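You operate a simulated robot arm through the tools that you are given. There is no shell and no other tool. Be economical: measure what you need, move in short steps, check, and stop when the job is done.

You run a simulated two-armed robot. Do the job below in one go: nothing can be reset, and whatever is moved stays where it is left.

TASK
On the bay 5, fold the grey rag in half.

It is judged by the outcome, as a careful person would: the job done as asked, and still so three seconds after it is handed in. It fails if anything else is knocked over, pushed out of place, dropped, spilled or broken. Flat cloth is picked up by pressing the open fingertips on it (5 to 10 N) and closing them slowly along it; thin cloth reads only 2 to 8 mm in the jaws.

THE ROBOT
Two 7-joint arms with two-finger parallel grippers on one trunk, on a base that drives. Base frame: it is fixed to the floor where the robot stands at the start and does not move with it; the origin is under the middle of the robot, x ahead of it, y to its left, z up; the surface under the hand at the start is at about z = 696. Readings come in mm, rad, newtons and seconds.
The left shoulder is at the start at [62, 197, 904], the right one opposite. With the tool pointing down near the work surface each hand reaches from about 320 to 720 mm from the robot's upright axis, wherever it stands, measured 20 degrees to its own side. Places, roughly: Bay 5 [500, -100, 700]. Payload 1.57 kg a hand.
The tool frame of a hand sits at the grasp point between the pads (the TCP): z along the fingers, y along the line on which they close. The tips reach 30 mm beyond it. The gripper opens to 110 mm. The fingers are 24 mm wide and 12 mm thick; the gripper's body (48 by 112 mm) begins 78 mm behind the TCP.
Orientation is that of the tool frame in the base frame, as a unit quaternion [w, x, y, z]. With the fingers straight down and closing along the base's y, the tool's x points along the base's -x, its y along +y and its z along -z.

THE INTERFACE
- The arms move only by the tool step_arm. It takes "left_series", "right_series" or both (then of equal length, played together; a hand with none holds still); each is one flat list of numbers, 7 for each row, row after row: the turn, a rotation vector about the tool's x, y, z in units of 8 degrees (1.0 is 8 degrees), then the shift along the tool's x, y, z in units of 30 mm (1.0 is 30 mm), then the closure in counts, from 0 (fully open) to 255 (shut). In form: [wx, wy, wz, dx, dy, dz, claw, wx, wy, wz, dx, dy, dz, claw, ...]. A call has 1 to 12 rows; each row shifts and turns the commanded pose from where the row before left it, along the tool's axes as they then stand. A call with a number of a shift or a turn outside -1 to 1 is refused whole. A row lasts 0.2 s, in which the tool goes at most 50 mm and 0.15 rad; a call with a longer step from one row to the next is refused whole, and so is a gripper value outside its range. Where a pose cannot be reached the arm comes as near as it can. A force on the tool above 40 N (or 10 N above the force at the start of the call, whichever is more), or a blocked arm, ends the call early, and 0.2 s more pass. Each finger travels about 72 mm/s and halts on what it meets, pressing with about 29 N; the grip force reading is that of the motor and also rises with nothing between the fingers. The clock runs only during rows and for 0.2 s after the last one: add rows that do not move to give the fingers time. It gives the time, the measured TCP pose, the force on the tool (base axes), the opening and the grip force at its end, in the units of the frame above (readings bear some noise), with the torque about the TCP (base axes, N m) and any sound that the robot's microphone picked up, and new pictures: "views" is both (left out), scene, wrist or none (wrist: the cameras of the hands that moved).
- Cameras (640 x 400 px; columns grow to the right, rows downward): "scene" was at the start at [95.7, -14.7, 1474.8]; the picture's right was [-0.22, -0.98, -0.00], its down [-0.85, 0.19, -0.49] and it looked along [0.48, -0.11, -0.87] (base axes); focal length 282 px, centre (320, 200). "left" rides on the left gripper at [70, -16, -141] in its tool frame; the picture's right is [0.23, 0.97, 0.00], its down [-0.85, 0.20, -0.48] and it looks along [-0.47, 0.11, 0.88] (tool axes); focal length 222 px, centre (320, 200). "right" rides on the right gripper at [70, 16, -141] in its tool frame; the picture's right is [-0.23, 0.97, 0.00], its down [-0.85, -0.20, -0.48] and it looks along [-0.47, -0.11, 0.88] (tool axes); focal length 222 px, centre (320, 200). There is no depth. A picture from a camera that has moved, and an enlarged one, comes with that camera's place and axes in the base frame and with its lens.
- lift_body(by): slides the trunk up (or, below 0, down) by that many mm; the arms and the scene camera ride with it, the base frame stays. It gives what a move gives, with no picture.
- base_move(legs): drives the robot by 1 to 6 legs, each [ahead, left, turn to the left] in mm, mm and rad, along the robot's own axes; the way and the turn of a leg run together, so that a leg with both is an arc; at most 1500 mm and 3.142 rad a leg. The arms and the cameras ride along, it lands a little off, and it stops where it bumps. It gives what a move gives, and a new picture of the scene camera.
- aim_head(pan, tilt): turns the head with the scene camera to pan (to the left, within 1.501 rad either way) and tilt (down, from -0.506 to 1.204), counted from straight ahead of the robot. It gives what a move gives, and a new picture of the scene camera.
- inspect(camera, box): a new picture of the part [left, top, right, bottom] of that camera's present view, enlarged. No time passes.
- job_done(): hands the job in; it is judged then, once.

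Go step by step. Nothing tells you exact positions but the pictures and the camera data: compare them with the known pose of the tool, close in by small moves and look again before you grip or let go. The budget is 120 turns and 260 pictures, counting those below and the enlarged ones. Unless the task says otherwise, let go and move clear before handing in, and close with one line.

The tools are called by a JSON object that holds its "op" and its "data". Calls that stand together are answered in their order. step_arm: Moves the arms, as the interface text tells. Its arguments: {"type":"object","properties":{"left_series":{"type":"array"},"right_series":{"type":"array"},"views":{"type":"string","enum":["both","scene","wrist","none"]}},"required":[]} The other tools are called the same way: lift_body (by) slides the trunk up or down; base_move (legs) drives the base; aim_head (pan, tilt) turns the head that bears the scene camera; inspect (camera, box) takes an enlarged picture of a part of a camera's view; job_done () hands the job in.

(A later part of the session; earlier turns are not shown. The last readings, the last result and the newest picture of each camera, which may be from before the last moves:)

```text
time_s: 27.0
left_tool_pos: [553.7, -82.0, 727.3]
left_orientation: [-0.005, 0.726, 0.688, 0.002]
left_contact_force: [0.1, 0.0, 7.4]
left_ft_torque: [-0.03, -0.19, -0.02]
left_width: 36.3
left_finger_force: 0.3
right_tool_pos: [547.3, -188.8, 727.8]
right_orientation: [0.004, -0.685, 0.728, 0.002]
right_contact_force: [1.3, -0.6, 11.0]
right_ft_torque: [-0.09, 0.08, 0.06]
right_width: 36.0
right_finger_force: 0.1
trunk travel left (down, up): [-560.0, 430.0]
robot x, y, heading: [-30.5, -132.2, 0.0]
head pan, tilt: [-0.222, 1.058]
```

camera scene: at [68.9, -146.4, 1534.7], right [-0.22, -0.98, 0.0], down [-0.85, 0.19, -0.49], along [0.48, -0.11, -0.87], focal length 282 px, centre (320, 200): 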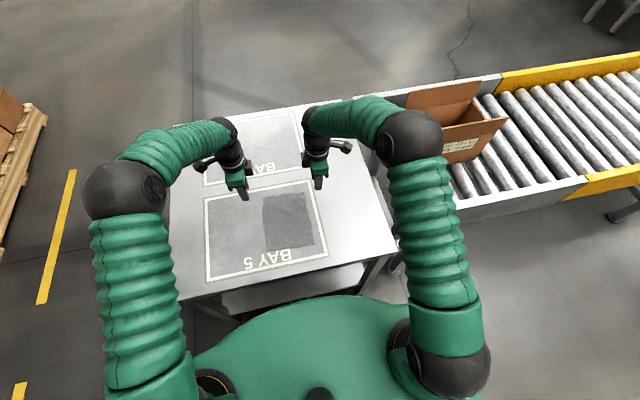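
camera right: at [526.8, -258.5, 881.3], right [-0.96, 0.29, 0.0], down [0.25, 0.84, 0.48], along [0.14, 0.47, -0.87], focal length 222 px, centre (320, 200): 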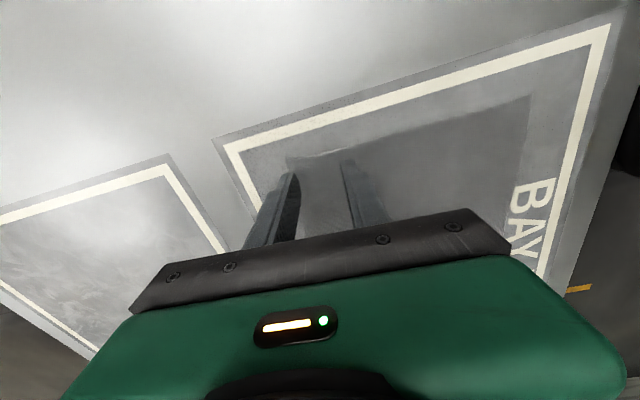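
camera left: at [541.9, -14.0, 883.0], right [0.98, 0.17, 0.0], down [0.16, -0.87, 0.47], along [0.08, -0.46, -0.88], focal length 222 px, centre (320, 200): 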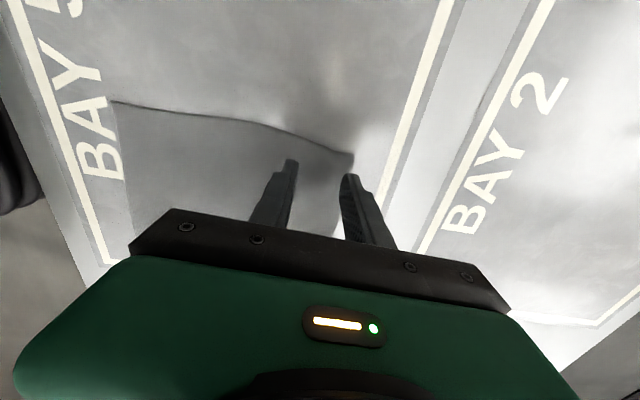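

The left hand's load is mostly on its outer finger, so I'll trim a slight tilt and begin closing slowly.

{"op": "step_arm", "data": {"left_series": [-0.05, 0, 0, 0, 0, 0, 172, 0, 0, 0, 0, 0, 0.01, 176, 0, 0, 0, 0, 0, 0, 180, 0, 0, 0, 0, 0, 0, 184, 0, 0, 0, 0, 0, 0, 188, 0, 0, 0, 0, 0, 0, 192, 0, 0, 0, 0, 0, 0, 196, 0, 0, 0, 0, 0, 0, 200, 0, 0, 0, 0, 0, 0, 204, 0, 0, 0, 0, 0, 0, 208, 0, 0, 0, 0, 0, 0, 212], "right_series": [0, 0, 0, 0, 0, 0, 172, 0, 0, 0, 0, 0, 0, 176, 0, 0, 0, 0, 0, 0, 180, 0, 0, 0, 0, 0, 0, 184, 0, 0, 0, 0, 0, 0, 188, 0, 0, 0, 0, 0, 0, 192, 0, 0, 0, 0, 0, 0, 196, 0, 0, 0, 0, 0, 0, 200, 0, 0, 0, 0, 0, 0, 204, 0, 0, 0, 0, 0, 0, 208, 0, 0, 0, 0, 0, 0, 212], "views": "wrist"}}

{"op": "inspect", "data": {"camera": "left", "box": [240, 120, 400, 220]}}

{"op": "inspect", "data": {"camera": "right", "box": [240, 120, 400, 220]}}

```text
time_s: 29.4
left_tool_pos: [552.8, -83.0, 727.7]
left_orientation: [-0.003, 0.726, 0.688, 0.005]
left_contact_force: [0.6, -0.1, 12.6]
left_ft_torque: [-0.04, -0.1, -0.03]
left_width: 19.4
left_finger_force: 0.1
right_tool_pos: [545.6, -190.2, 728.1]
right_orientation: [0.004, -0.685, 0.728, 0.001]
right_contact_force: [0.0, 0.8, 8.5]
right_ft_torque: [-0.02, 0.04, 0.02]
right_width: 18.7
right_finger_force: 0.0
trunk travel left (down, up): [-560.0, 430.0]
robot x, y, heading: [-26.7, -136.4, 0.004]
head pan, tilt: [-0.222, 1.058]
camera right: at [525.7, -258.5, 868.3], right [-0.96, 0.29, 0.0], down [0.25, 0.84, 0.49], along [0.14, 0.47, -0.87], focal length 222 px, centre (320, 200)
camera left: at [539.7, -13.3, 869.2], right [0.98, 0.17, 0.0], down [0.15, -0.87, 0.47], along [0.09, -0.46, -0.88], focal length 222 px, centre (320, 200)
```

right: 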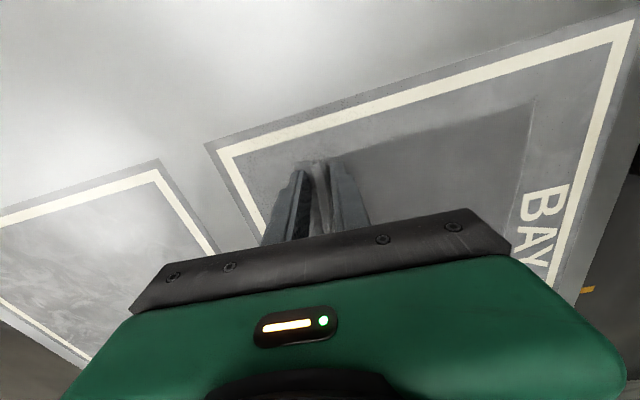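
left: 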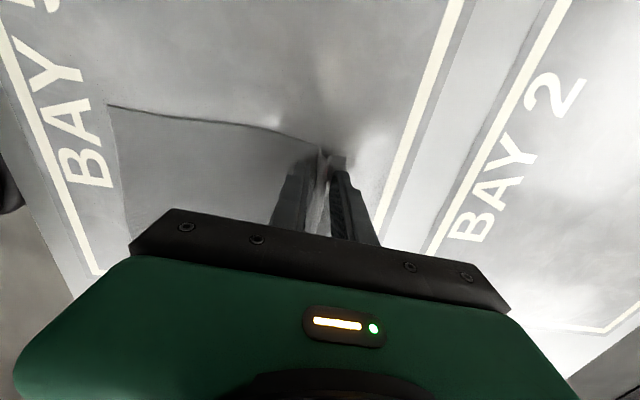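

```text
4.00 times, centred on (320, 170) of left
camera zoom: at [539.7, -13.3, 869.2], right [0.98, 0.17, 0.0], down [0.15, -0.87, 0.47], along [0.09, -0.46, -0.88], focal length 888 px, centre (320, 320)
```

zoom: 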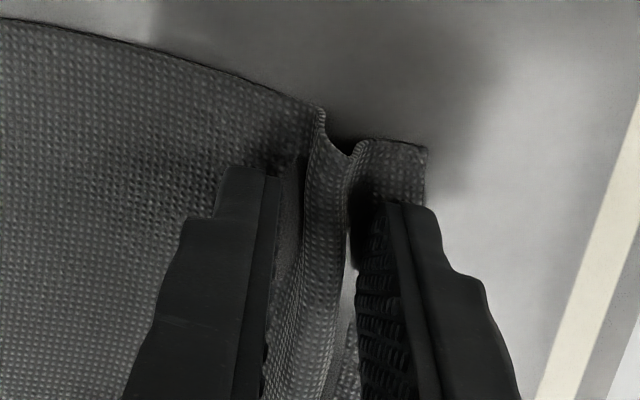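

```text
4.00 times, centred on (320, 170) of right
camera zoom: at [525.7, -258.5, 868.3], right [-0.96, 0.29, 0.0], down [0.25, 0.84, 0.49], along [0.14, 0.47, -0.87], focal length 888 px, centre (320, 320)
```

zoom: 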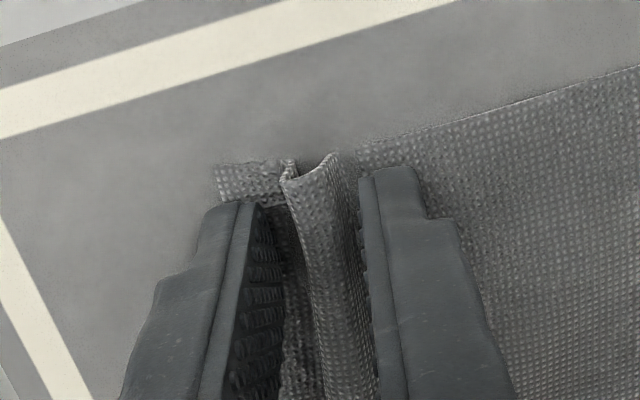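

Both ridges have buckled up nicely between the jaws. I'll finish closing on them.

{"op": "step_arm", "data": {"left_series": [0, 0, 0, 0, 0, 0, 216, 0, 0, 0, 0, 0, 0, 220, 0, 0, 0, 0, 0, 0, 224, 0, 0, 0, 0, 0, 0, 228, 0, 0, 0, 0, 0, 0, 232, 0, 0, 0, 0, 0, 0, 236, 0, 0, 0, 0, 0, 0, 240, 0, 0, 0, 0, 0, 0, 244, 0, 0, 0, 0, 0, 0, 248, 0, 0, 0, 0, 0, 0, 252, 0, 0, 0, 0, 0, 0, 255, 0, 0, 0, 0, 0, 0, 255], "right_series": [0, 0, 0, 0, 0, 0, 216, 0, 0, 0, 0, 0, 0, 220, 0, 0, 0, 0, 0, 0, 224, 0, 0, 0, 0, 0, 0, 228, 0, 0, 0, 0, 0, 0, 232, 0, 0, 0, 0, 0, 0, 236, 0, 0, 0, 0, 0, 0, 240, 0, 0, 0, 0, 0, 0, 244, 0, 0, 0, 0, 0, 0, 248, 0, 0, 0, 0, 0, 0, 252, 0, 0, 0, 0, 0, 0, 255, 0, 0, 0, 0, 0, 0, 255], "views": "none"}}

{"op": "inspect", "data": {"camera": "left", "box": [240, 120, 400, 220]}}

{"op": "inspect", "data": {"camera": "right", "box": [240, 120, 400, 220]}}

```text
time_s: 32.0
left_tool_pos: [552.9, -81.3, 726.5]
left_orientation: [-0.003, 0.725, 0.688, 0.005]
left_contact_force: [-0.1, -0.4, 14.2]
left_ft_torque: [-0.11, -0.09, -0.04]
left_width: 6.6
left_finger_force: 26.6
right_tool_pos: [545.1, -189.1, 728.1]
right_orientation: [0.005, -0.686, 0.728, 0.001]
right_contact_force: [-0.6, 0.0, 8.3]
right_ft_torque: [-0.04, 0.04, 0.0]
right_width: 6.3
right_finger_force: 26.5
trunk travel left (down, up): [-560.0, 430.0]
robot x, y, heading: [-30.3, -128.9, -0.002]
head pan, tilt: [-0.222, 1.058]
```

```text
4.00 times, centred on (320, 170) of left
camera zoom: at [539.6, -13.3, 869.3], right [0.98, 0.17, 0.0], down [0.15, -0.87, 0.47], along [0.09, -0.46, -0.88], focal length 888 px, centre (320, 320)
```

zoom: 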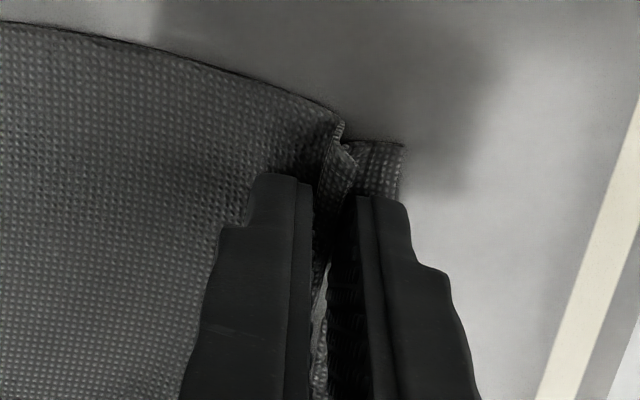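

```text
4.00 times, centred on (320, 170) of right
camera zoom: at [525.6, -258.6, 868.3], right [-0.96, 0.29, 0.0], down [0.25, 0.84, 0.49], along [0.14, 0.47, -0.87], focal length 888 px, centre (320, 320)
```

zoom: 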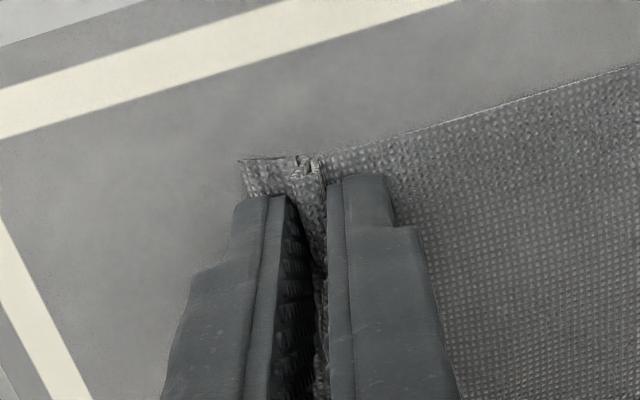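

Both grips hold, reading 6.6 and 6.3 mm. Now I'll lift the edge on an arc up and back toward me.

{"op": "step_arm", "data": {"left_series": [0, 0, 0, 0, 0, -0.4, 255, 0, 0, 0, 0, -0.2, -0.5, 255, 0, 0, 0, 0, -0.4, -0.5, 255, 0, 0, 0, 0, -0.5, -0.4, 255, 0, 0, 0, 0, -0.5, -0.25, 255, 0, 0, 0, 0, -0.4, -0.12, 255, 0, 0, 0, 0, 0, 0, 255], "right_series": [0, 0, 0, 0, 0, -0.4, 255, 0, 0, 0, 0, 0.2, -0.5, 255, 0, 0, 0, 0, 0.4, -0.5, 255, 0, 0, 0, 0, 0.5, -0.4, 255, 0, 0, 0, 0, 0.5, -0.25, 255, 0, 0, 0, 0, 0.4, -0.12, 255, 0, 0, 0, 0, 0, 0, 255], "views": "both"}}

{"op": "inspect", "data": {"camera": "scene", "box": [200, 160, 360, 260]}}

```text
time_s: 33.6
left_tool_pos: [492.9, -79.0, 790.9]
left_orientation: [-0.004, 0.726, 0.688, 0.003]
left_contact_force: [-0.7, 0.4, 0.5]
left_ft_torque: [0.0, 0.0, -0.01]
left_width: 6.5
left_finger_force: 25.9
right_tool_pos: [487.5, -184.7, 792.2]
right_orientation: [0.003, -0.685, 0.728, 0.002]
right_contact_force: [0.0, 0.7, 0.3]
right_ft_torque: [0.02, 0.05, 0.02]
right_width: 6.2
right_finger_force: 26.3
trunk travel left (down, up): [-560.0, 430.0]
robot x, y, heading: [-28.5, -134.3, -0.002]
head pan, tilt: [-0.222, 1.058]
camera scene: at [68.8, -146.4, 1534.7], right [-0.22, -0.98, 0.0], down [-0.85, 0.19, -0.49], along [0.48, -0.11, -0.87], focal length 282 px, centre (320, 200)
camera right: at [466.9, -254.5, 932.2], right [-0.96, 0.29, 0.0], down [0.25, 0.84, 0.49], along [0.14, 0.47, -0.87], focal length 222 px, centre (320, 200)
camera left: at [480.5, -11.5, 932.8], right [0.98, 0.17, 0.0], down [0.15, -0.87, 0.47], along [0.08, -0.46, -0.88], focal length 222 px, centre (320, 200)
```

scene: 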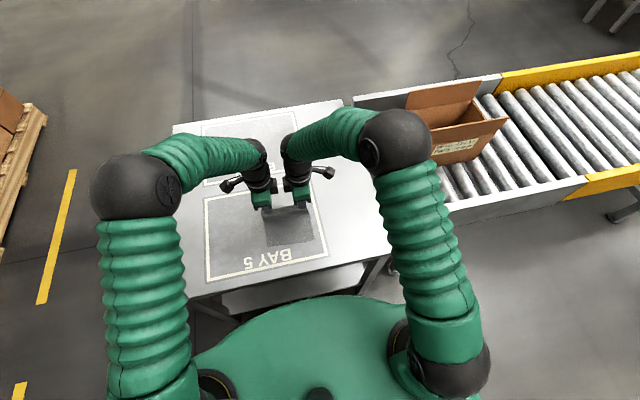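
right: 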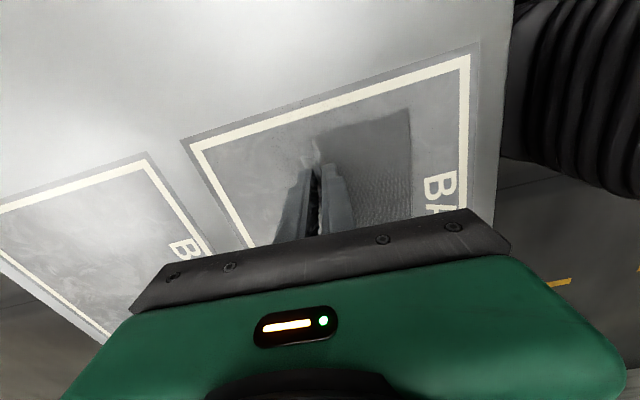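
left: 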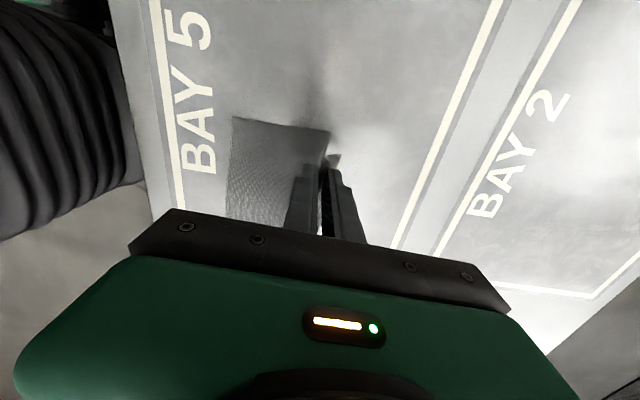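

```text
4.00 times, centred on (280, 210) of scene
camera zoom: at [68.8, -146.4, 1534.7], right [-0.22, -0.98, 0.0], down [-0.85, 0.19, -0.49], along [0.48, -0.11, -0.87], focal length 1128 px, centre (480, 160)
```

zoom: 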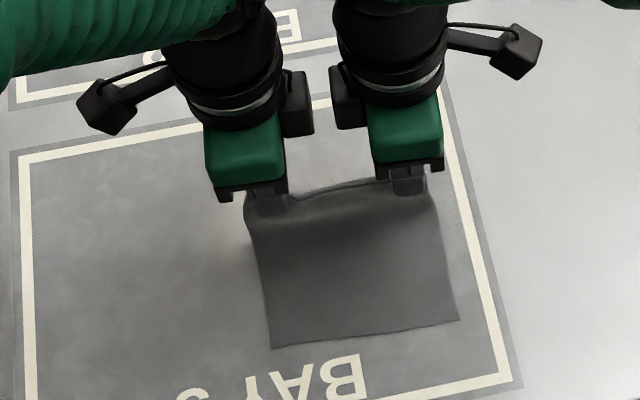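

Both hands hold and the cloth stands up cleanly. The rag slid about 17 mm outward during the pinch, so its near edge is now at x≈402 (left) and 392 (right), and the fold line should be about x≈500. I'll tilt the hands so the fingertips point forward before laying the flap down.

{"op": "step_arm", "data": {"left_series": [-0.9, 0, 0, 0, 0, 0, 255, -0.9, 0, 0, 0, 0, 0, 255, -0.9, 0, 0, 0, 0, 0, 255, -0.9, 0, 0, 0, 0, 0, 255, -0.9, 0, 0, 0, 0, 0, 255, 0, 0, 0, 0, 0, 0, 255], "right_series": [0.9, 0, 0, 0, 0, 0, 255, 0.9, 0, 0, 0, 0, 0, 255, 0.9, 0, 0, 0, 0, 0, 255, 0.9, 0, 0, 0, 0, 0, 255, 0.9, 0, 0, 0, 0, 0, 255, 0, 0, 0, 0, 0, 0, 255], "views": "scene"}}

{"op": "inspect", "data": {"camera": "scene", "box": [200, 160, 360, 260]}}

```text
time_s: 34.8
left_tool_pos: [517.3, 38.8, 798.2]
left_orientation: [0.174, 0.605, 0.748, 0.21]
left_contact_force: [-1.0, 0.8, -0.8]
left_ft_torque: [0.0, -0.02, -0.01]
left_width: 0.2
left_finger_force: 21.3
right_tool_pos: [513.3, -340.6, 798.4]
right_orientation: [0.161, -0.526, 0.806, -0.218]
right_contact_force: [0.2, -0.6, -0.6]
right_ft_torque: [0.02, 0.0, 0.04]
right_width: 2.4
right_finger_force: 24.1
trunk travel left (down, up): [-560.0, 430.0]
robot x, y, heading: [-27.1, -130.7, -0.001]
head pan, tilt: [-0.222, 1.058]
stopped in row 5 (right hand): the arm was blocked; the commanded pose is now the measured one
camera scene: at [72.1, -148.4, 1534.7], right [-0.22, -0.98, 0.0], down [-0.85, 0.19, -0.49], along [0.47, -0.11, -0.87], focal length 282 px, centre (320, 200)
```

scene: 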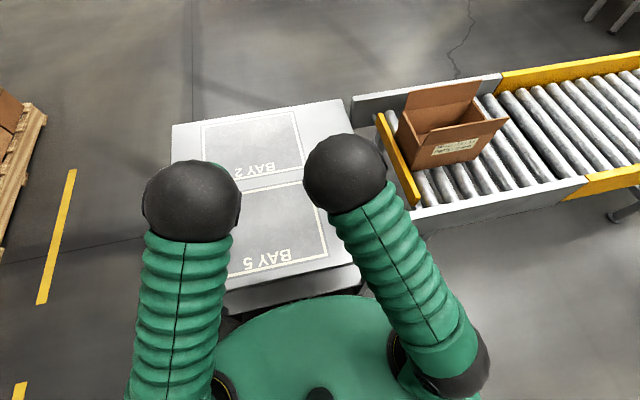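

```text
4.00 times, centred on (280, 210) of scene
camera zoom: at [72.1, -148.4, 1534.7], right [-0.22, -0.98, 0.0], down [-0.85, 0.19, -0.49], along [0.47, -0.11, -0.87], focal length 1128 px, centre (480, 160)
```

zoom: 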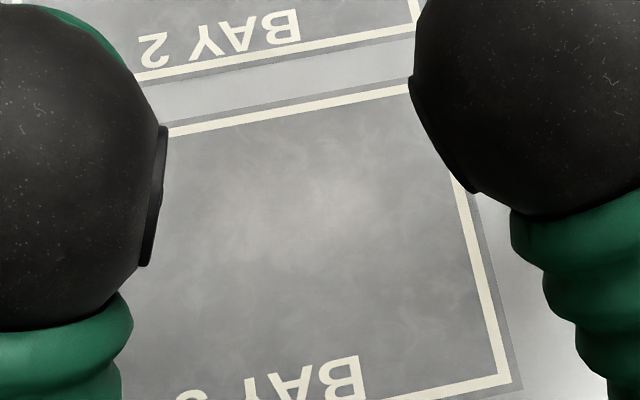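

The tilt wasn't reachable and the hands swung apart. The left lost the cloth and the right may still hold it, so I'll look.

{"op": "step_arm", "data": {"left_series": [0, 0, 0, 0, 0, 0, 255], "right_series": [0, 0, 0, 0, 0, 0, 255], "views": "wrist"}}

```text
time_s: 35.1
left_tool_pos: [516.5, 38.9, 799.9]
left_orientation: [0.175, 0.605, 0.747, 0.211]
left_contact_force: [0.1, 0.9, -0.2]
left_ft_torque: [0.02, 0.0, 0.02]
left_width: 0.1
left_finger_force: 21.2
right_tool_pos: [510.7, -339.6, 798.9]
right_orientation: [0.163, -0.527, 0.805, -0.219]
right_contact_force: [0.1, -0.7, -0.7]
right_ft_torque: [-0.02, 0.03, -0.02]
right_width: 2.4
right_finger_force: 23.5
trunk travel left (down, up): [-560.0, 430.0]
robot x, y, heading: [-27.3, -132.5, 0.002]
head pan, tilt: [-0.222, 1.058]
camera right: at [401.2, -371.7, 908.6], right [-0.67, 0.55, -0.5], down [0.25, 0.8, 0.54], along [0.7, 0.23, -0.68], focal length 222 px, centre (320, 200)
camera left: at [414.4, 90.0, 910.1], right [0.76, 0.4, 0.51], down [0.09, -0.85, 0.52], along [0.64, -0.35, -0.69], focal length 222 px, centre (320, 200)
```

right: 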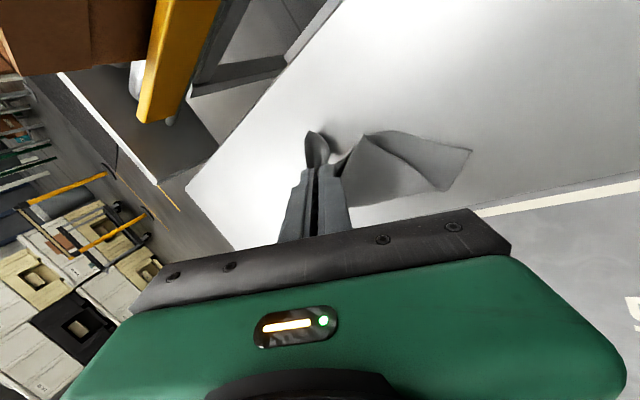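
left: 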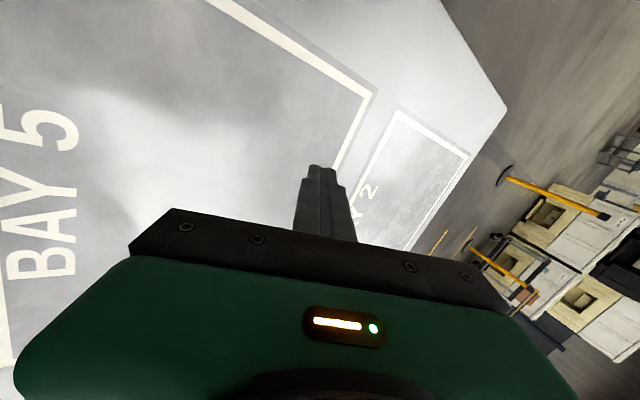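

The right hand still holds the rag by corner B, hanging over the right side of the table. I'll straighten both wrists, lift the rag clear and park the left hand aside, then re-lay it on the bay.

{"op": "step_arm", "data": {"left_series": [0.66, -0.08, 0.307, 0, 0, 0, 255, 0.66, -0.08, 0.307, 0, 0, 0, 255, 0.66, -0.08, 0.307, 0, 0, 0, 255, 0.66, -0.08, 0.307, 0, 0, 0, 255, 0.66, -0.08, 0.307, 0, 0, 0, 255, 0.66, -0.08, 0.307, 0, 0, 0, 255, 0, 0, 0, 0.8, 0, -0.7, 255, 0, 0, 0, 0.8, 0, -0.7, 255, 0, 0, 0, 0.8, 0, -0.7, 255, 0, 0, 0, 0, 0, 0, 255, 0, 0, 0, 0, 0, 0, 255, 0, 0, 0, 0, 0, 0, 255], "right_series": [-0.66, -0.08, -0.42, 0, 0, 0, 255, -0.66, -0.08, -0.42, 0, 0, 0, 255, -0.66, -0.08, -0.42, 0, 0, 0, 255, -0.66, -0.08, -0.42, 0, 0, 0, 255, -0.66, -0.08, -0.42, 0, 0, 0, 255, -0.66, -0.08, -0.42, 0, 0, 0, 255, 0, 0, 0, 0, 0, -0.8, 255, 0, 0, 0, 0, 0, -0.8, 255, 0, 0, 0, 0, 0, -0.8, 255, 0, 0, 0, 0, 0, -0.8, 255, 0, 0, 0, 0, 0, -0.8, 255, 0, 0, 0, 0, 0, -0.8, 255], "views": "both"}}

```text
time_s: 37.8
left_tool_pos: [518.4, 109.8, 860.4]
left_orientation: [-0.001, 0.728, 0.686, 0.0]
left_contact_force: [0.2, 0.1, -0.5]
left_ft_torque: [0.01, -0.01, 0.04]
left_width: 0.0
left_finger_force: 21.4
right_tool_pos: [509.3, -338.6, 943.1]
right_orientation: [-0.002, -0.691, 0.723, 0.002]
right_contact_force: [0.3, 0.1, -0.1]
right_ft_torque: [-0.02, 0.04, 0.05]
right_width: 2.4
right_finger_force: 24.0
trunk travel left (down, up): [-560.0, 430.0]
robot x, y, heading: [-26.4, -132.2, -0.002]
head pan, tilt: [-0.222, 1.058]
camera scene: at [67.3, -145.9, 1534.8], right [-0.22, -0.98, 0.0], down [-0.85, 0.19, -0.49], along [0.48, -0.11, -0.87], focal length 282 px, centre (320, 200)
camera right: at [490.4, -406.0, 1085.2], right [-0.96, 0.27, 0.0], down [0.24, 0.85, 0.48], along [0.13, 0.46, -0.88], focal length 222 px, centre (320, 200)
camera left: at [506.9, 179.2, 1001.8], right [0.99, 0.17, 0.0], down [0.15, -0.87, 0.48], along [0.08, -0.47, -0.88], focal length 222 px, centre (320, 200)
```

scene: 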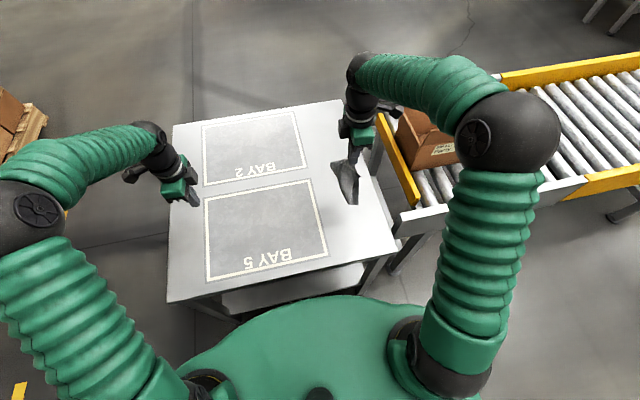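
right: 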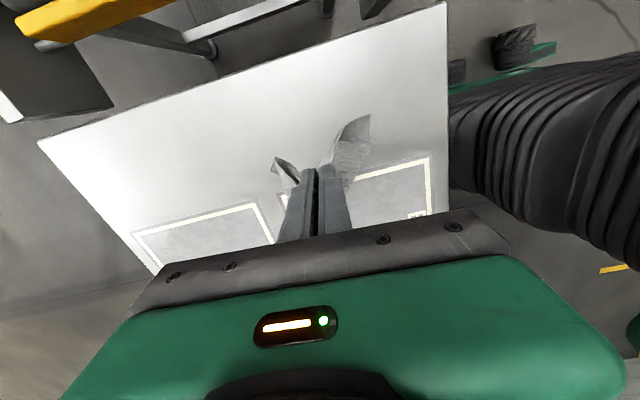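
left: 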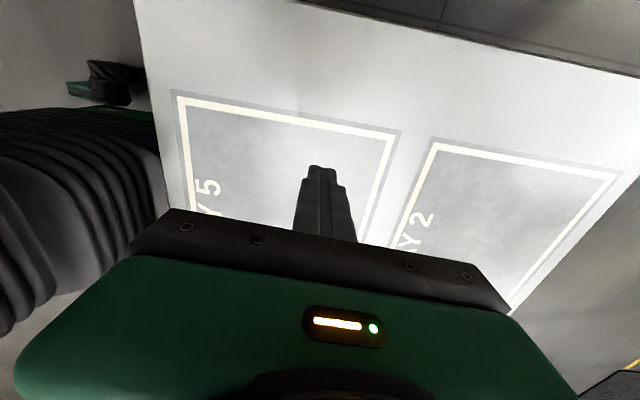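

The right grip is solid at 2.4 mm. I'll raise the rag fully clear and shift the base left so the right arm can lay it diagonally over Bay 5.

{"op": "step_arm", "data": {"right_series": [0, 0, 0, 0, 0, -0.8, 255, 0, 0, 0, 0, 0, -0.8, 255, 0, 0, 0, 0, 0, -0.8, 255, 0, 0, 0, 0, 0, 0, 255], "views": "none"}}

{"op": "base_move", "data": {"legs": [[-40, 150, 0]]}}

```text
time_s: 38.8
left_tool_pos: [519.1, 109.3, 858.8]
left_orientation: [-0.002, 0.728, 0.686, 0.0]
left_contact_force: [-0.4, -0.2, 0.1]
left_ft_torque: [-0.02, 0.0, -0.05]
left_width: 0.2
left_finger_force: 21.5
right_tool_pos: [510.7, -338.0, 1014.7]
right_orientation: [-0.002, -0.69, 0.723, 0.0]
right_contact_force: [0.2, -0.2, -0.9]
right_ft_torque: [-0.01, -0.03, -0.01]
right_width: 2.0
right_finger_force: 23.3
trunk travel left (down, up): [-560.0, 430.0]
robot x, y, heading: [-29.1, -132.6, -0.003]
head pan, tilt: [-0.222, 1.058]
```

```text
time_s: 40.2
left_tool_pos: [479.5, 259.4, 861.0]
left_orientation: [-0.003, 0.726, 0.687, 0.001]
left_contact_force: [-0.3, -0.7, 0.0]
left_ft_torque: [-0.04, 0.0, -0.01]
left_width: 0.0
left_finger_force: 21.1
right_tool_pos: [471.5, -187.1, 1011.7]
right_orientation: [-0.002, -0.692, 0.722, 0.003]
right_contact_force: [0.1, -0.5, 0.5]
right_ft_torque: [0.03, 0.0, -0.02]
right_width: 2.5
right_finger_force: 24.0
trunk travel left (down, up): [-560.0, 430.0]
robot x, y, heading: [-71.1, 23.6, 0.003]
head pan, tilt: [-0.222, 1.058]
camera scene: at [29.2, -1.7, 1534.6], right [-0.22, -0.98, 0.0], down [-0.85, 0.19, -0.49], along [0.48, -0.1, -0.87], focal length 282 px, centre (320, 200)
```

scene: 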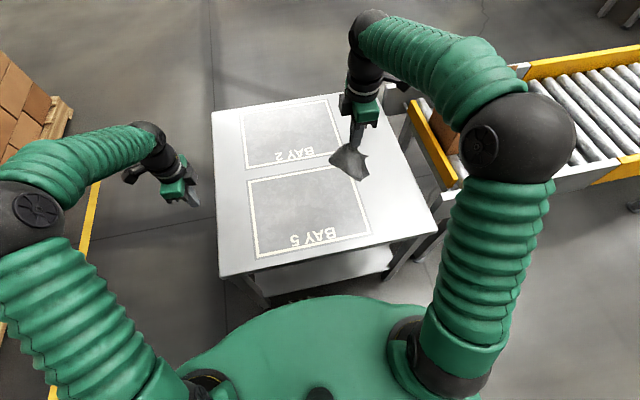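

The rag hangs freely. I'll move it over the near-left part of the planned area.

{"op": "step_arm", "data": {"right_series": [0, 0, 0, -0.687, 0.425, 0, 255, 0, 0, 0, -0.687, 0.425, 0, 255, 0, 0, 0, -0.687, 0.425, 0, 255, 0, 0, 0, -0.687, 0.425, 0, 255, 0, 0, 0, -0.687, 0.425, 0, 255, 0, 0, 0, -0.687, 0.425, 0, 255, 0, 0, 0, 0, 0, 0, 255, 0, 0, 0, 0, 0, 0, 255, 0, 0, 0, 0, 0, 0, 255], "views": "both"}}

{"op": "inspect", "data": {"camera": "scene", "box": [220, 120, 380, 280]}}

```text
time_s: 42.2
left_tool_pos: [478.0, 264.1, 860.3]
left_orientation: [0.0, 0.727, 0.687, 0.0]
left_contact_force: [-0.4, 0.2, -0.2]
left_ft_torque: [0.03, -0.02, 0.0]
left_width: 0.0
left_finger_force: 21.6
right_tool_pos: [397.1, -54.8, 1015.5]
right_orientation: [-0.002, -0.691, 0.723, -0.001]
right_contact_force: [0.1, 0.1, -0.2]
right_ft_torque: [0.01, 0.0, -0.05]
right_width: 2.5
right_finger_force: 23.7
trunk travel left (down, up): [-560.0, 430.0]
robot x, y, heading: [-69.5, 17.9, 0.002]
head pan, tilt: [-0.222, 1.058]
camera scene: at [28.0, 7.4, 1534.8], right [-0.22, -0.98, 0.0], down [-0.85, 0.19, -0.49], along [0.48, -0.11, -0.87], focal length 282 px, centre (320, 200)
camera right: at [378.9, -123.0, 1157.3], right [-0.96, 0.27, 0.0], down [0.24, 0.85, 0.47], along [0.13, 0.46, -0.88], focal length 222 px, centre (320, 200)
```

scene: 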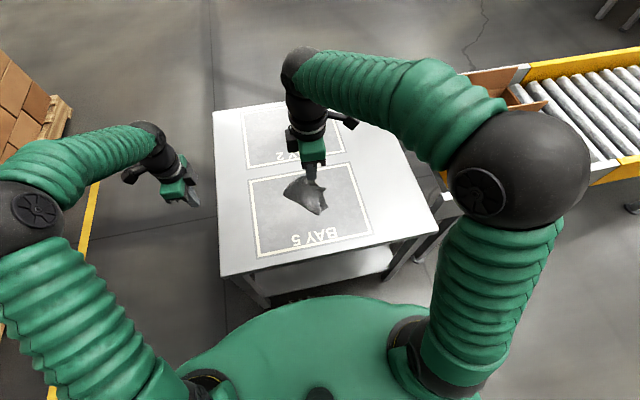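
right: 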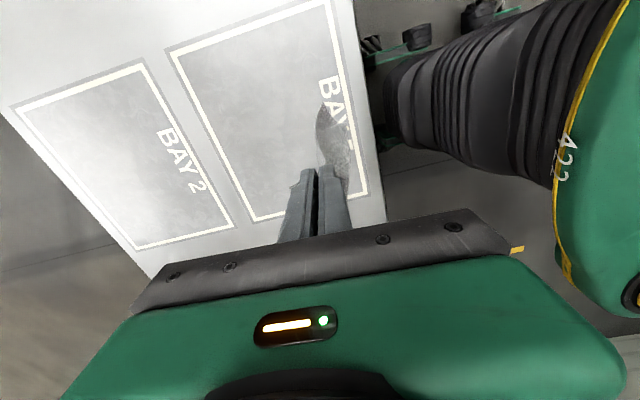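

```text
2.50 times, centred on (300, 200) of scene
camera zoom: at [28.0, 7.4, 1534.8], right [-0.22, -0.98, 0.0], down [-0.85, 0.19, -0.49], along [0.48, -0.11, -0.87], focal length 705 px, centre (370, 200)
```

zoom: 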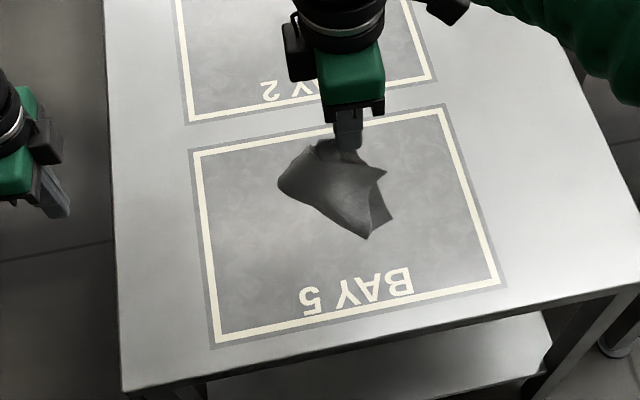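

I'll lower until the bottom corner touches.

{"op": "step_arm", "data": {"right_series": [0, 0, 0, 0, 0, 0.7, 255, 0, 0, 0, 0, 0, 0.7, 255, 0, 0, 0, 0, 0, 0.7, 255, 0, 0, 0, 0, 0, 0.7, 255, 0, 0, 0, 0, 0, 0, 255, 0, 0, 0, 0, 0, 0, 255], "views": "none"}}

{"op": "inspect", "data": {"camera": "scene", "box": [220, 120, 380, 280]}}

```text
time_s: 43.6
left_tool_pos: [476.8, 264.6, 860.8]
left_orientation: [-0.001, 0.726, 0.688, 0.0]
left_contact_force: [-0.4, -0.8, -0.1]
left_ft_torque: [-0.01, -0.01, 0.01]
left_width: 0.0
left_finger_force: 21.4
right_tool_pos: [397.4, -54.7, 932.0]
right_orientation: [-0.002, -0.692, 0.722, -0.001]
right_contact_force: [1.1, -0.2, 0.3]
right_ft_torque: [0.02, -0.04, -0.02]
right_width: 2.5
right_finger_force: 24.0
trunk travel left (down, up): [-560.0, 430.0]
robot x, y, heading: [-66.3, 19.8, 0.006]
head pan, tilt: [-0.222, 1.058]
```

```text
2.50 times, centred on (300, 200) of scene
camera zoom: at [28.4, 7.3, 1534.8], right [-0.22, -0.98, 0.0], down [-0.85, 0.19, -0.49], along [0.48, -0.11, -0.87], focal length 705 px, centre (370, 200)
```

zoom: 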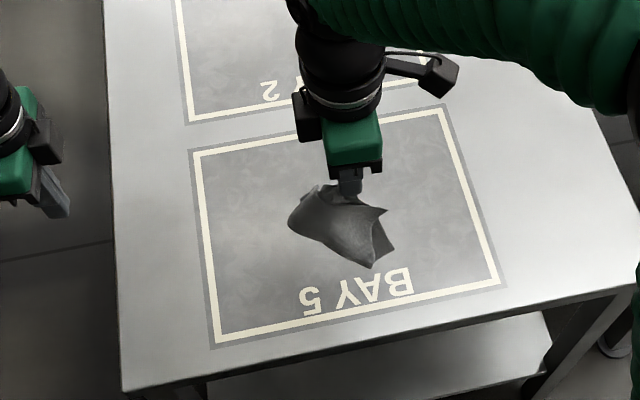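

The bottom corner is about at the table, so I'll sweep the lay-down arc toward the far right.

{"op": "step_arm", "data": {"right_series": [0, 0, 0, 0.56, -0.755, 0.055, 255, 0, 0, 0, 0.55, -0.74, 0.166, 255, 0, 0, 0, 0.53, -0.715, 0.277, 255, 0, 0, 0, 0.5, -0.68, 0.387, 255, 0, 0, 0, 0.47, -0.63, 0.48, 255, 0, 0, 0, 0.42, -0.57, 0.57, 255, 0, 0, 0, 0.37, -0.5, 0.65, 255, 0, 0, 0, 0.31, -0.42, 0.72, 255, 0, 0, 0, 0.25, -0.33, 0.78, 255, 0, 0, 0, 0.18, -0.24, 0.82, 255, 0, 0, 0, 0.11, -0.15, 0.75, 255, 0, 0, 0, 0.04, -0.05, 0.5, 255], "views": "both"}}

{"op": "inspect", "data": {"camera": "scene", "box": [220, 120, 380, 280]}}

```text
time_s: 46.2
left_tool_pos: [477.9, 264.4, 860.3]
left_orientation: [0.0, 0.727, 0.687, 0.0]
left_contact_force: [0.3, 0.1, -0.2]
left_ft_torque: [-0.03, 0.0, 0.04]
left_width: 0.0
left_finger_force: 21.5
right_tool_pos: [566.0, -192.0, 745.8]
right_orientation: [-0.002, -0.691, 0.722, 0.0]
right_contact_force: [-0.3, 0.8, 0.0]
right_ft_torque: [0.02, -0.03, 0.0]
right_width: 2.4
right_finger_force: 23.6
trunk travel left (down, up): [-560.0, 430.0]
robot x, y, heading: [-68.4, 19.2, 0.004]
head pan, tilt: [-0.222, 1.058]
camera scene: at [29.6, 6.5, 1534.7], right [-0.22, -0.98, 0.0], down [-0.85, 0.19, -0.49], along [0.48, -0.11, -0.87], focal length 282 px, centre (320, 200)
camera right: at [548.0, -260.7, 887.1], right [-0.96, 0.27, 0.0], down [0.24, 0.85, 0.48], along [0.13, 0.46, -0.88], focal length 222 px, centre (320, 200)
```

scene: 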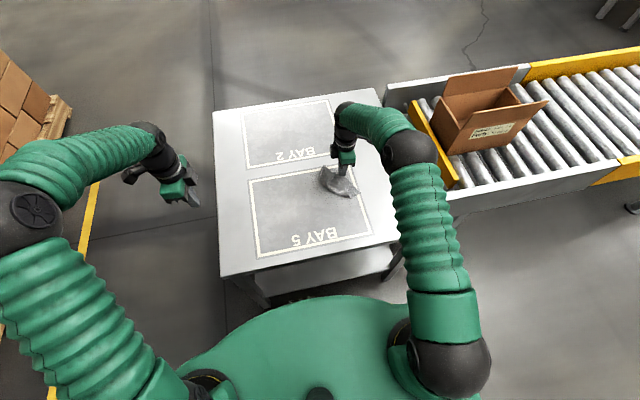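
right: 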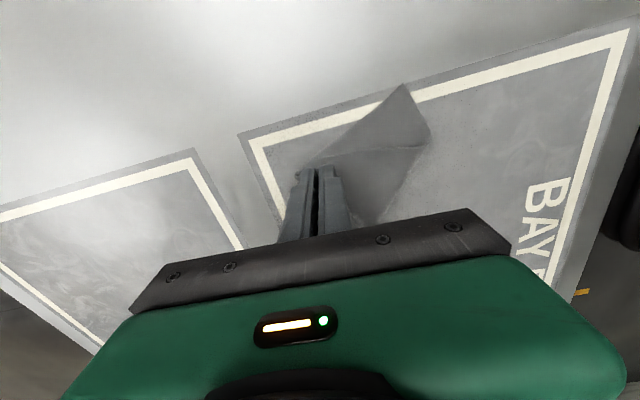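

```text
2.50 times, centred on (300, 200) of scene
camera zoom: at [29.6, 6.5, 1534.7], right [-0.22, -0.98, 0.0], down [-0.85, 0.19, -0.49], along [0.48, -0.11, -0.87], focal length 705 px, centre (370, 200)
```

zoom: 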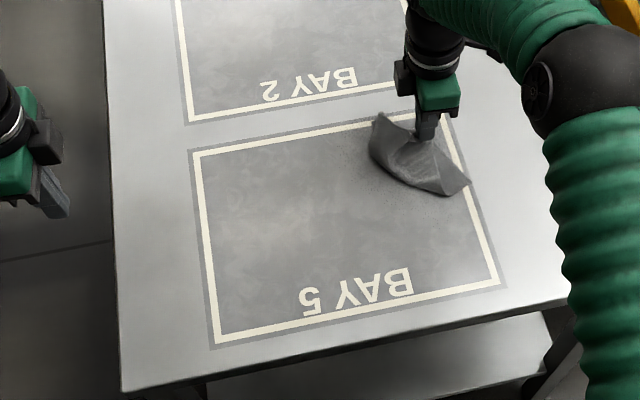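

The rag has come down partly doubled over. Let me look closer.

{"op": "inspect", "data": {"camera": "right", "box": [230, 70, 470, 220]}}

{"op": "inspect", "data": {"camera": "scene", "box": [300, 150, 380, 210]}}

```text
2.67 times, centred on (350, 145) of right
camera zoom: at [548.0, -260.7, 887.1], right [-0.96, 0.27, 0.0], down [0.24, 0.85, 0.48], along [0.13, 0.46, -0.88], focal length 592 px, centre (240, 347)
```

zoom: 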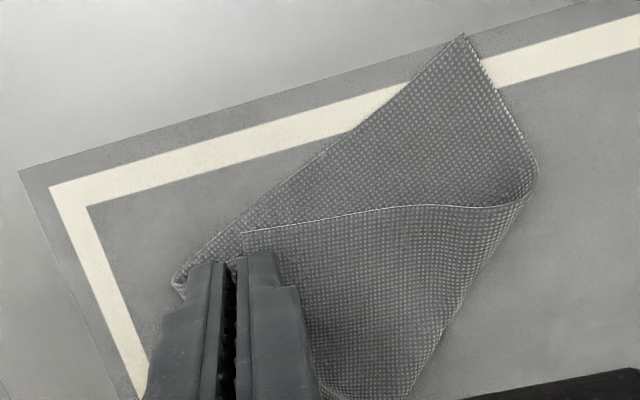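

```text
6.67 times, centred on (340, 180) of scene
camera zoom: at [29.6, 6.5, 1534.7], right [-0.22, -0.98, 0.0], down [-0.85, 0.19, -0.49], along [0.48, -0.11, -0.87], focal length 1880 px, centre (187, 333)
```

zoom: 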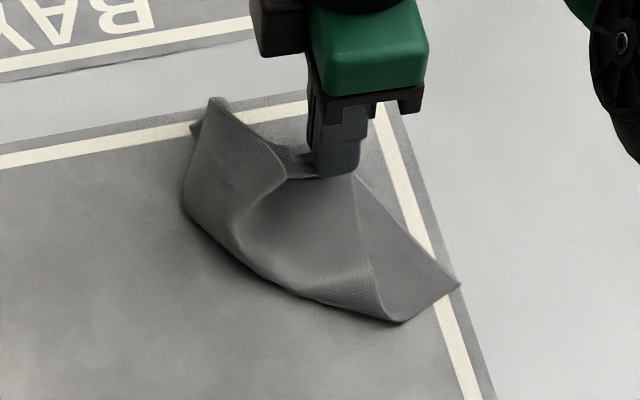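

The rag is doubled under itself. I'll lift it, move it nearer me, let the bottom bunch touch, then drag it out diagonally so friction unrolls it.

{"op": "step_arm", "data": {"right_series": [0, 0, 0, 0, 0, -0.9, 255, 0, 0, 0, 0, 0, -0.9, 255, 0, 0, 0, 0, 0, -0.9, 255, 0, 0, 0, 0, 0, -0.9, 255, 0, 0, 0, 0, 0, -0.9, 255, 0, 0, 0, 0, 0.92, -0.5, 255, 0, 0, 0, 0, 0.92, -0.5, 255, 0, 0, 0, 0, 0.92, -0.5, 255, 0, 0, 0, 0, 0.92, -0.5, 255, 0, 0, 0, 0, 0.92, 0, 255, 0, 0, 0, 0, 0.92, 0, 255, 0, 0, 0, 0, 0, 0, 255], "views": "none"}}

{"op": "inspect", "data": {"camera": "scene", "box": [260, 130, 420, 270]}}

```text
time_s: 48.8
left_tool_pos: [477.8, 264.2, 862.0]
left_orientation: [-0.001, 0.726, 0.687, 0.0]
left_contact_force: [0.0, 0.1, -0.1]
left_ft_torque: [-0.04, 0.0, 0.04]
left_width: 0.1
left_finger_force: 21.4
right_tool_pos: [401.1, -183.0, 941.4]
right_orientation: [-0.002, -0.692, 0.722, -0.001]
right_contact_force: [0.2, -0.4, 0.6]
right_ft_torque: [0.0, 0.0, -0.01]
right_width: 2.3
right_finger_force: 23.6
trunk travel left (down, up): [-560.0, 430.0]
robot x, y, heading: [-68.1, 20.4, 0.002]
head pan, tilt: [-0.222, 1.058]
```

```text
2.86 times, centred on (340, 200) of scene
camera zoom: at [28.9, 6.7, 1534.7], right [-0.22, -0.98, 0.0], down [-0.85, 0.19, -0.49], along [0.48, -0.11, -0.87], focal length 806 px, centre (263, 200)
```

zoom: 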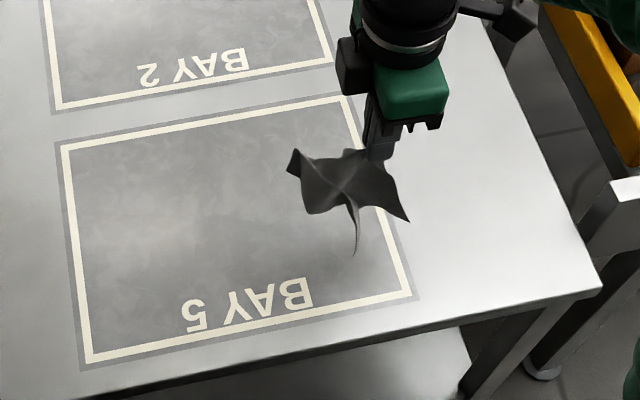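

Three free corners are hanging. I'll lower to contact and sweep toward the far left while descending.

{"op": "step_arm", "data": {"right_series": [0, 0, 0, 0, 0, 0.6, 255, 0, 0, 0, 0, 0, 0.6, 255, 0, 0, 0, 0, 0, 0.6, 255, 0, 0, 0, 0, 0, 0, 255, 0, 0, 0, -0.49, -0.347, 0.27, 255, 0, 0, 0, -0.49, -0.347, 0.4, 255, 0, 0, 0, -0.49, -0.347, 0.5, 255, 0, 0, 0, -0.49, -0.347, 0.6, 255, 0, 0, 0, -0.49, -0.347, 0.7, 255, 0, 0, 0, -0.49, -0.347, 0.8, 255, 0, 0, 0, -0.49, -0.347, 0.87, 255, 0, 0, 0, -0.49, -0.347, 0.9, 255], "views": "none"}}

{"op": "inspect", "data": {"camera": "scene", "box": [260, 130, 420, 270]}}

```text
time_s: 51.4
left_tool_pos: [477.3, 265.7, 860.0]
left_orientation: [0.0, 0.726, 0.687, -0.002]
left_contact_force: [0.4, -0.7, 1.5]
left_ft_torque: [0.01, 0.02, -0.05]
left_width: 0.0
left_finger_force: 21.3
right_tool_pos: [488.2, -70.3, 737.1]
right_orientation: [-0.002, -0.691, 0.723, -0.001]
right_contact_force: [0.0, 0.0, 0.5]
right_ft_torque: [-0.02, -0.02, -0.01]
right_width: 2.4
right_finger_force: 24.0
trunk travel left (down, up): [-560.0, 430.0]
robot x, y, heading: [-71.2, 16.5, 0.003]
head pan, tilt: [-0.222, 1.058]
```

```text
2.86 times, centred on (340, 200) of scene
camera zoom: at [30.3, 7.9, 1534.7], right [-0.22, -0.98, 0.0], down [-0.85, 0.19, -0.49], along [0.48, -0.11, -0.87], focal length 806 px, centre (263, 200)
```

zoom: 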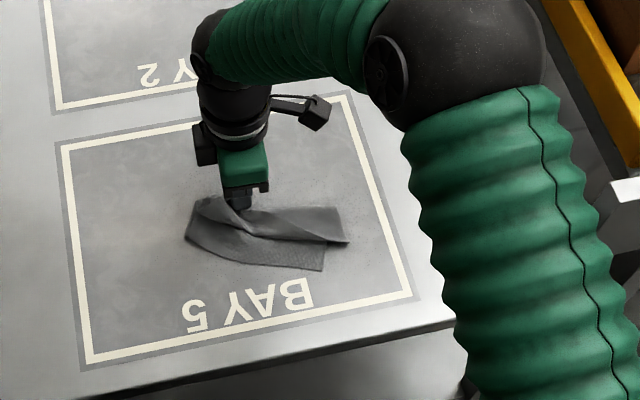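

It's spreading out behind the hand. I'll continue dragging along the table.

{"op": "step_arm", "data": {"right_series": [0, 0, 0, -0.45, -0.3, 0.08, 255, 0, 0, 0, -0.45, -0.3, 0.05, 255, 0, 0, 0, -0.45, -0.3, 0, 255, 0, 0, 0, -0.45, -0.3, 0, 255, 0, 0, 0, -0.45, -0.3, 0, 255, 0, 0, 0, -0.45, -0.3, 0, 255, 0, 0, 0, 0, 0, 0, 255], "views": "wrist"}}

{"op": "inspect", "data": {"camera": "scene", "box": [230, 130, 390, 270]}}

```text
time_s: 53.0
left_tool_pos: [478.1, 266.1, 860.7]
left_orientation: [0.0, 0.727, 0.687, -0.001]
left_contact_force: [-0.1, -0.1, -0.5]
left_ft_torque: [-0.01, 0.0, 0.01]
left_width: 0.3
left_finger_force: 21.6
right_tool_pos: [545.0, 8.2, 732.7]
right_orientation: [-0.002, -0.691, 0.723, -0.001]
right_contact_force: [0.4, -0.5, -1.0]
right_ft_torque: [0.02, -0.02, 0.02]
right_width: 2.3
right_finger_force: 23.3
trunk travel left (down, up): [-560.0, 430.0]
robot x, y, heading: [-70.2, 20.1, 0.001]
head pan, tilt: [-0.222, 1.058]
camera right: at [526.4, -60.1, 874.3], right [-0.96, 0.27, 0.0], down [0.24, 0.85, 0.47], along [0.13, 0.46, -0.88], focal length 222 px, centre (320, 200)
```

right: 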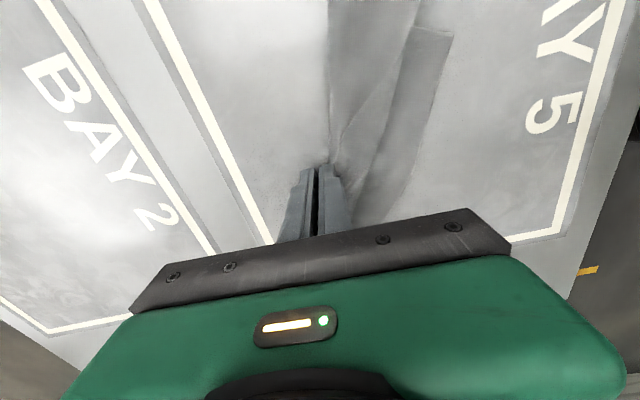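

```text
2.86 times, centred on (310, 200) of scene
camera zoom: at [29.0, 7.8, 1534.8], right [-0.22, -0.98, 0.0], down [-0.85, 0.19, -0.49], along [0.48, -0.11, -0.87], focal length 806 px, centre (349, 200)
```

zoom: 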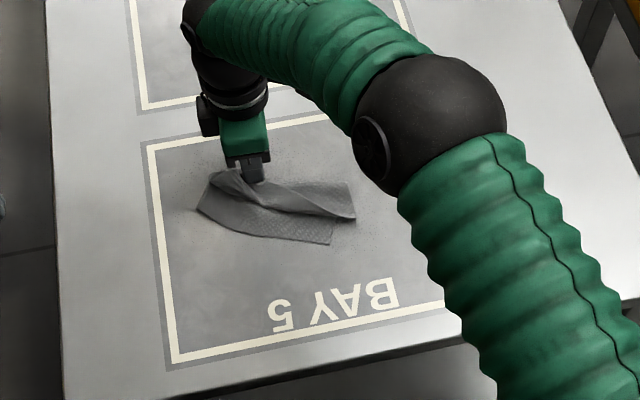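

{"op": "inspect", "data": {"camera": "scene", "box": [270, 160, 330, 220]}}

{"op": "inspect", "data": {"camera": "right", "box": [280, 0, 480, 220]}}

```text
6.67 times, centred on (300, 190) of scene
camera zoom: at [29.0, 7.8, 1534.8], right [-0.22, -0.98, 0.0], down [-0.85, 0.19, -0.49], along [0.48, -0.11, -0.87], focal length 1880 px, centre (453, 267)
```

zoom: 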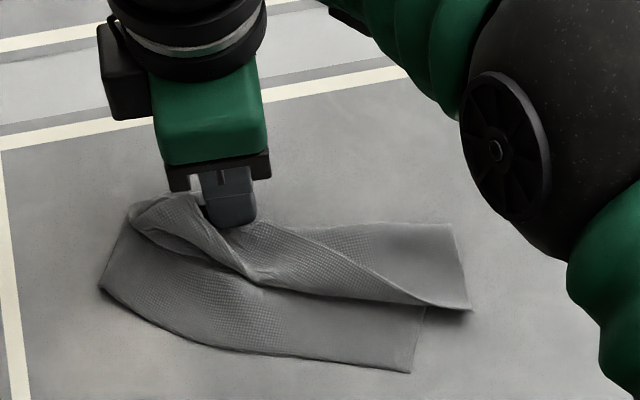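

```text
1.82 times, centred on (380, 110) of right
camera zoom: at [526.4, -60.1, 874.3], right [-0.96, 0.27, 0.0], down [0.24, 0.85, 0.47], along [0.13, 0.46, -0.88], focal length 404 px, centre (211, 364)
```

zoom: 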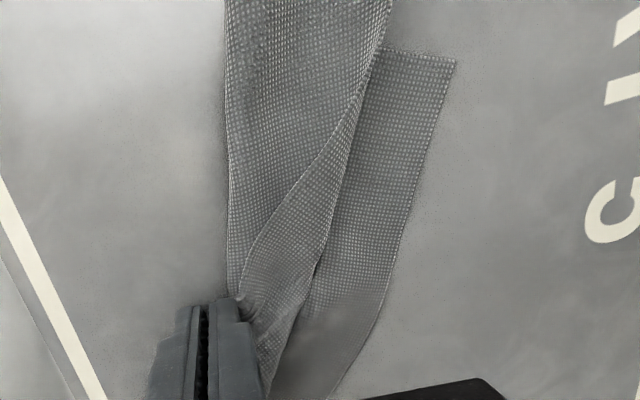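

The rag now lies roughly folded lengthwise already: the bottom layer runs A≈(517,80) to D≈(437,-64), and the upper layer has corner C≈(463,-100) with corner B in my hand. I'll carry B over toward A to complete the fold and see how the cloth responds.

{"op": "step_arm", "data": {"right_series": [0, 0, 0, 0, 0, -0.75, 255, 0, 0, 0, 0, 0, -0.75, 255, 0, 0, 0, -0.51, 0.11, 0, 255, 0, 0, 0, -0.51, 0.11, 0, 255, 0, 0, 0, -0.51, 0.11, 0, 255, 0, 0, 0, -0.51, 0.11, 0, 255, 0, 0, 0, 0, 0, 0, 255, 0, 0, 0, 0, 0, 0, 255], "views": "none"}}

{"op": "inspect", "data": {"camera": "scene", "box": [250, 150, 340, 230]}}

{"op": "inspect", "data": {"camera": "right", "box": [280, 0, 480, 220]}}

```text
time_s: 54.8
left_tool_pos: [477.7, 266.1, 861.1]
left_orientation: [0.0, 0.727, 0.687, -0.001]
left_contact_force: [-0.6, 0.3, -0.6]
left_ft_torque: [0.0, 0.04, 0.0]
left_width: 0.0
left_finger_force: 21.0
right_tool_pos: [534.8, 71.2, 777.3]
right_orientation: [-0.002, -0.691, 0.722, 0.0]
right_contact_force: [0.4, 0.6, -1.2]
right_ft_torque: [0.0, 0.01, -0.02]
right_width: 2.4
right_finger_force: 24.3
trunk travel left (down, up): [-560.0, 430.0]
robot x, y, heading: [-71.8, 17.3, 0.001]
head pan, tilt: [-0.222, 1.058]
```

```text
5.00 times, centred on (295, 190) of scene
camera zoom: at [29.1, 8.2, 1534.8], right [-0.22, -0.98, 0.0], down [-0.85, 0.19, -0.49], along [0.48, -0.11, -0.87], focal length 1410 px, centre (445, 250)
```

zoom: 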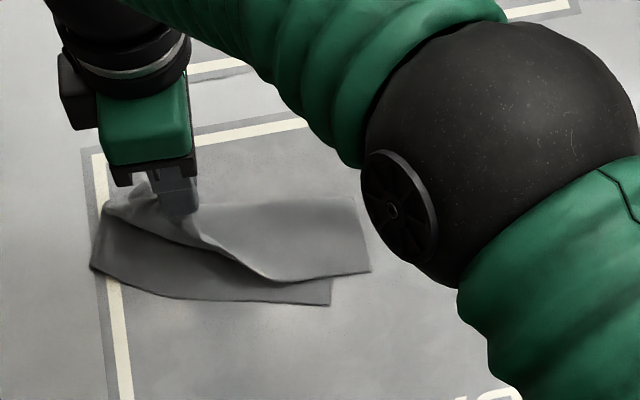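

```text
1.82 times, centred on (380, 110) of right
camera zoom: at [516.9, 2.0, 918.8], right [-0.96, 0.27, 0.0], down [0.24, 0.85, 0.47], along [0.13, 0.46, -0.88], focal length 404 px, centre (211, 364)
```

zoom: 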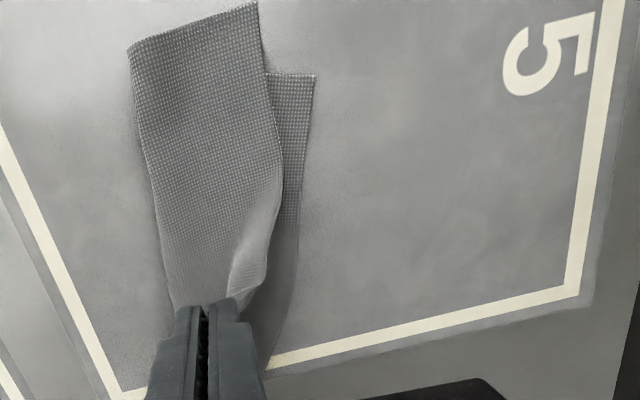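

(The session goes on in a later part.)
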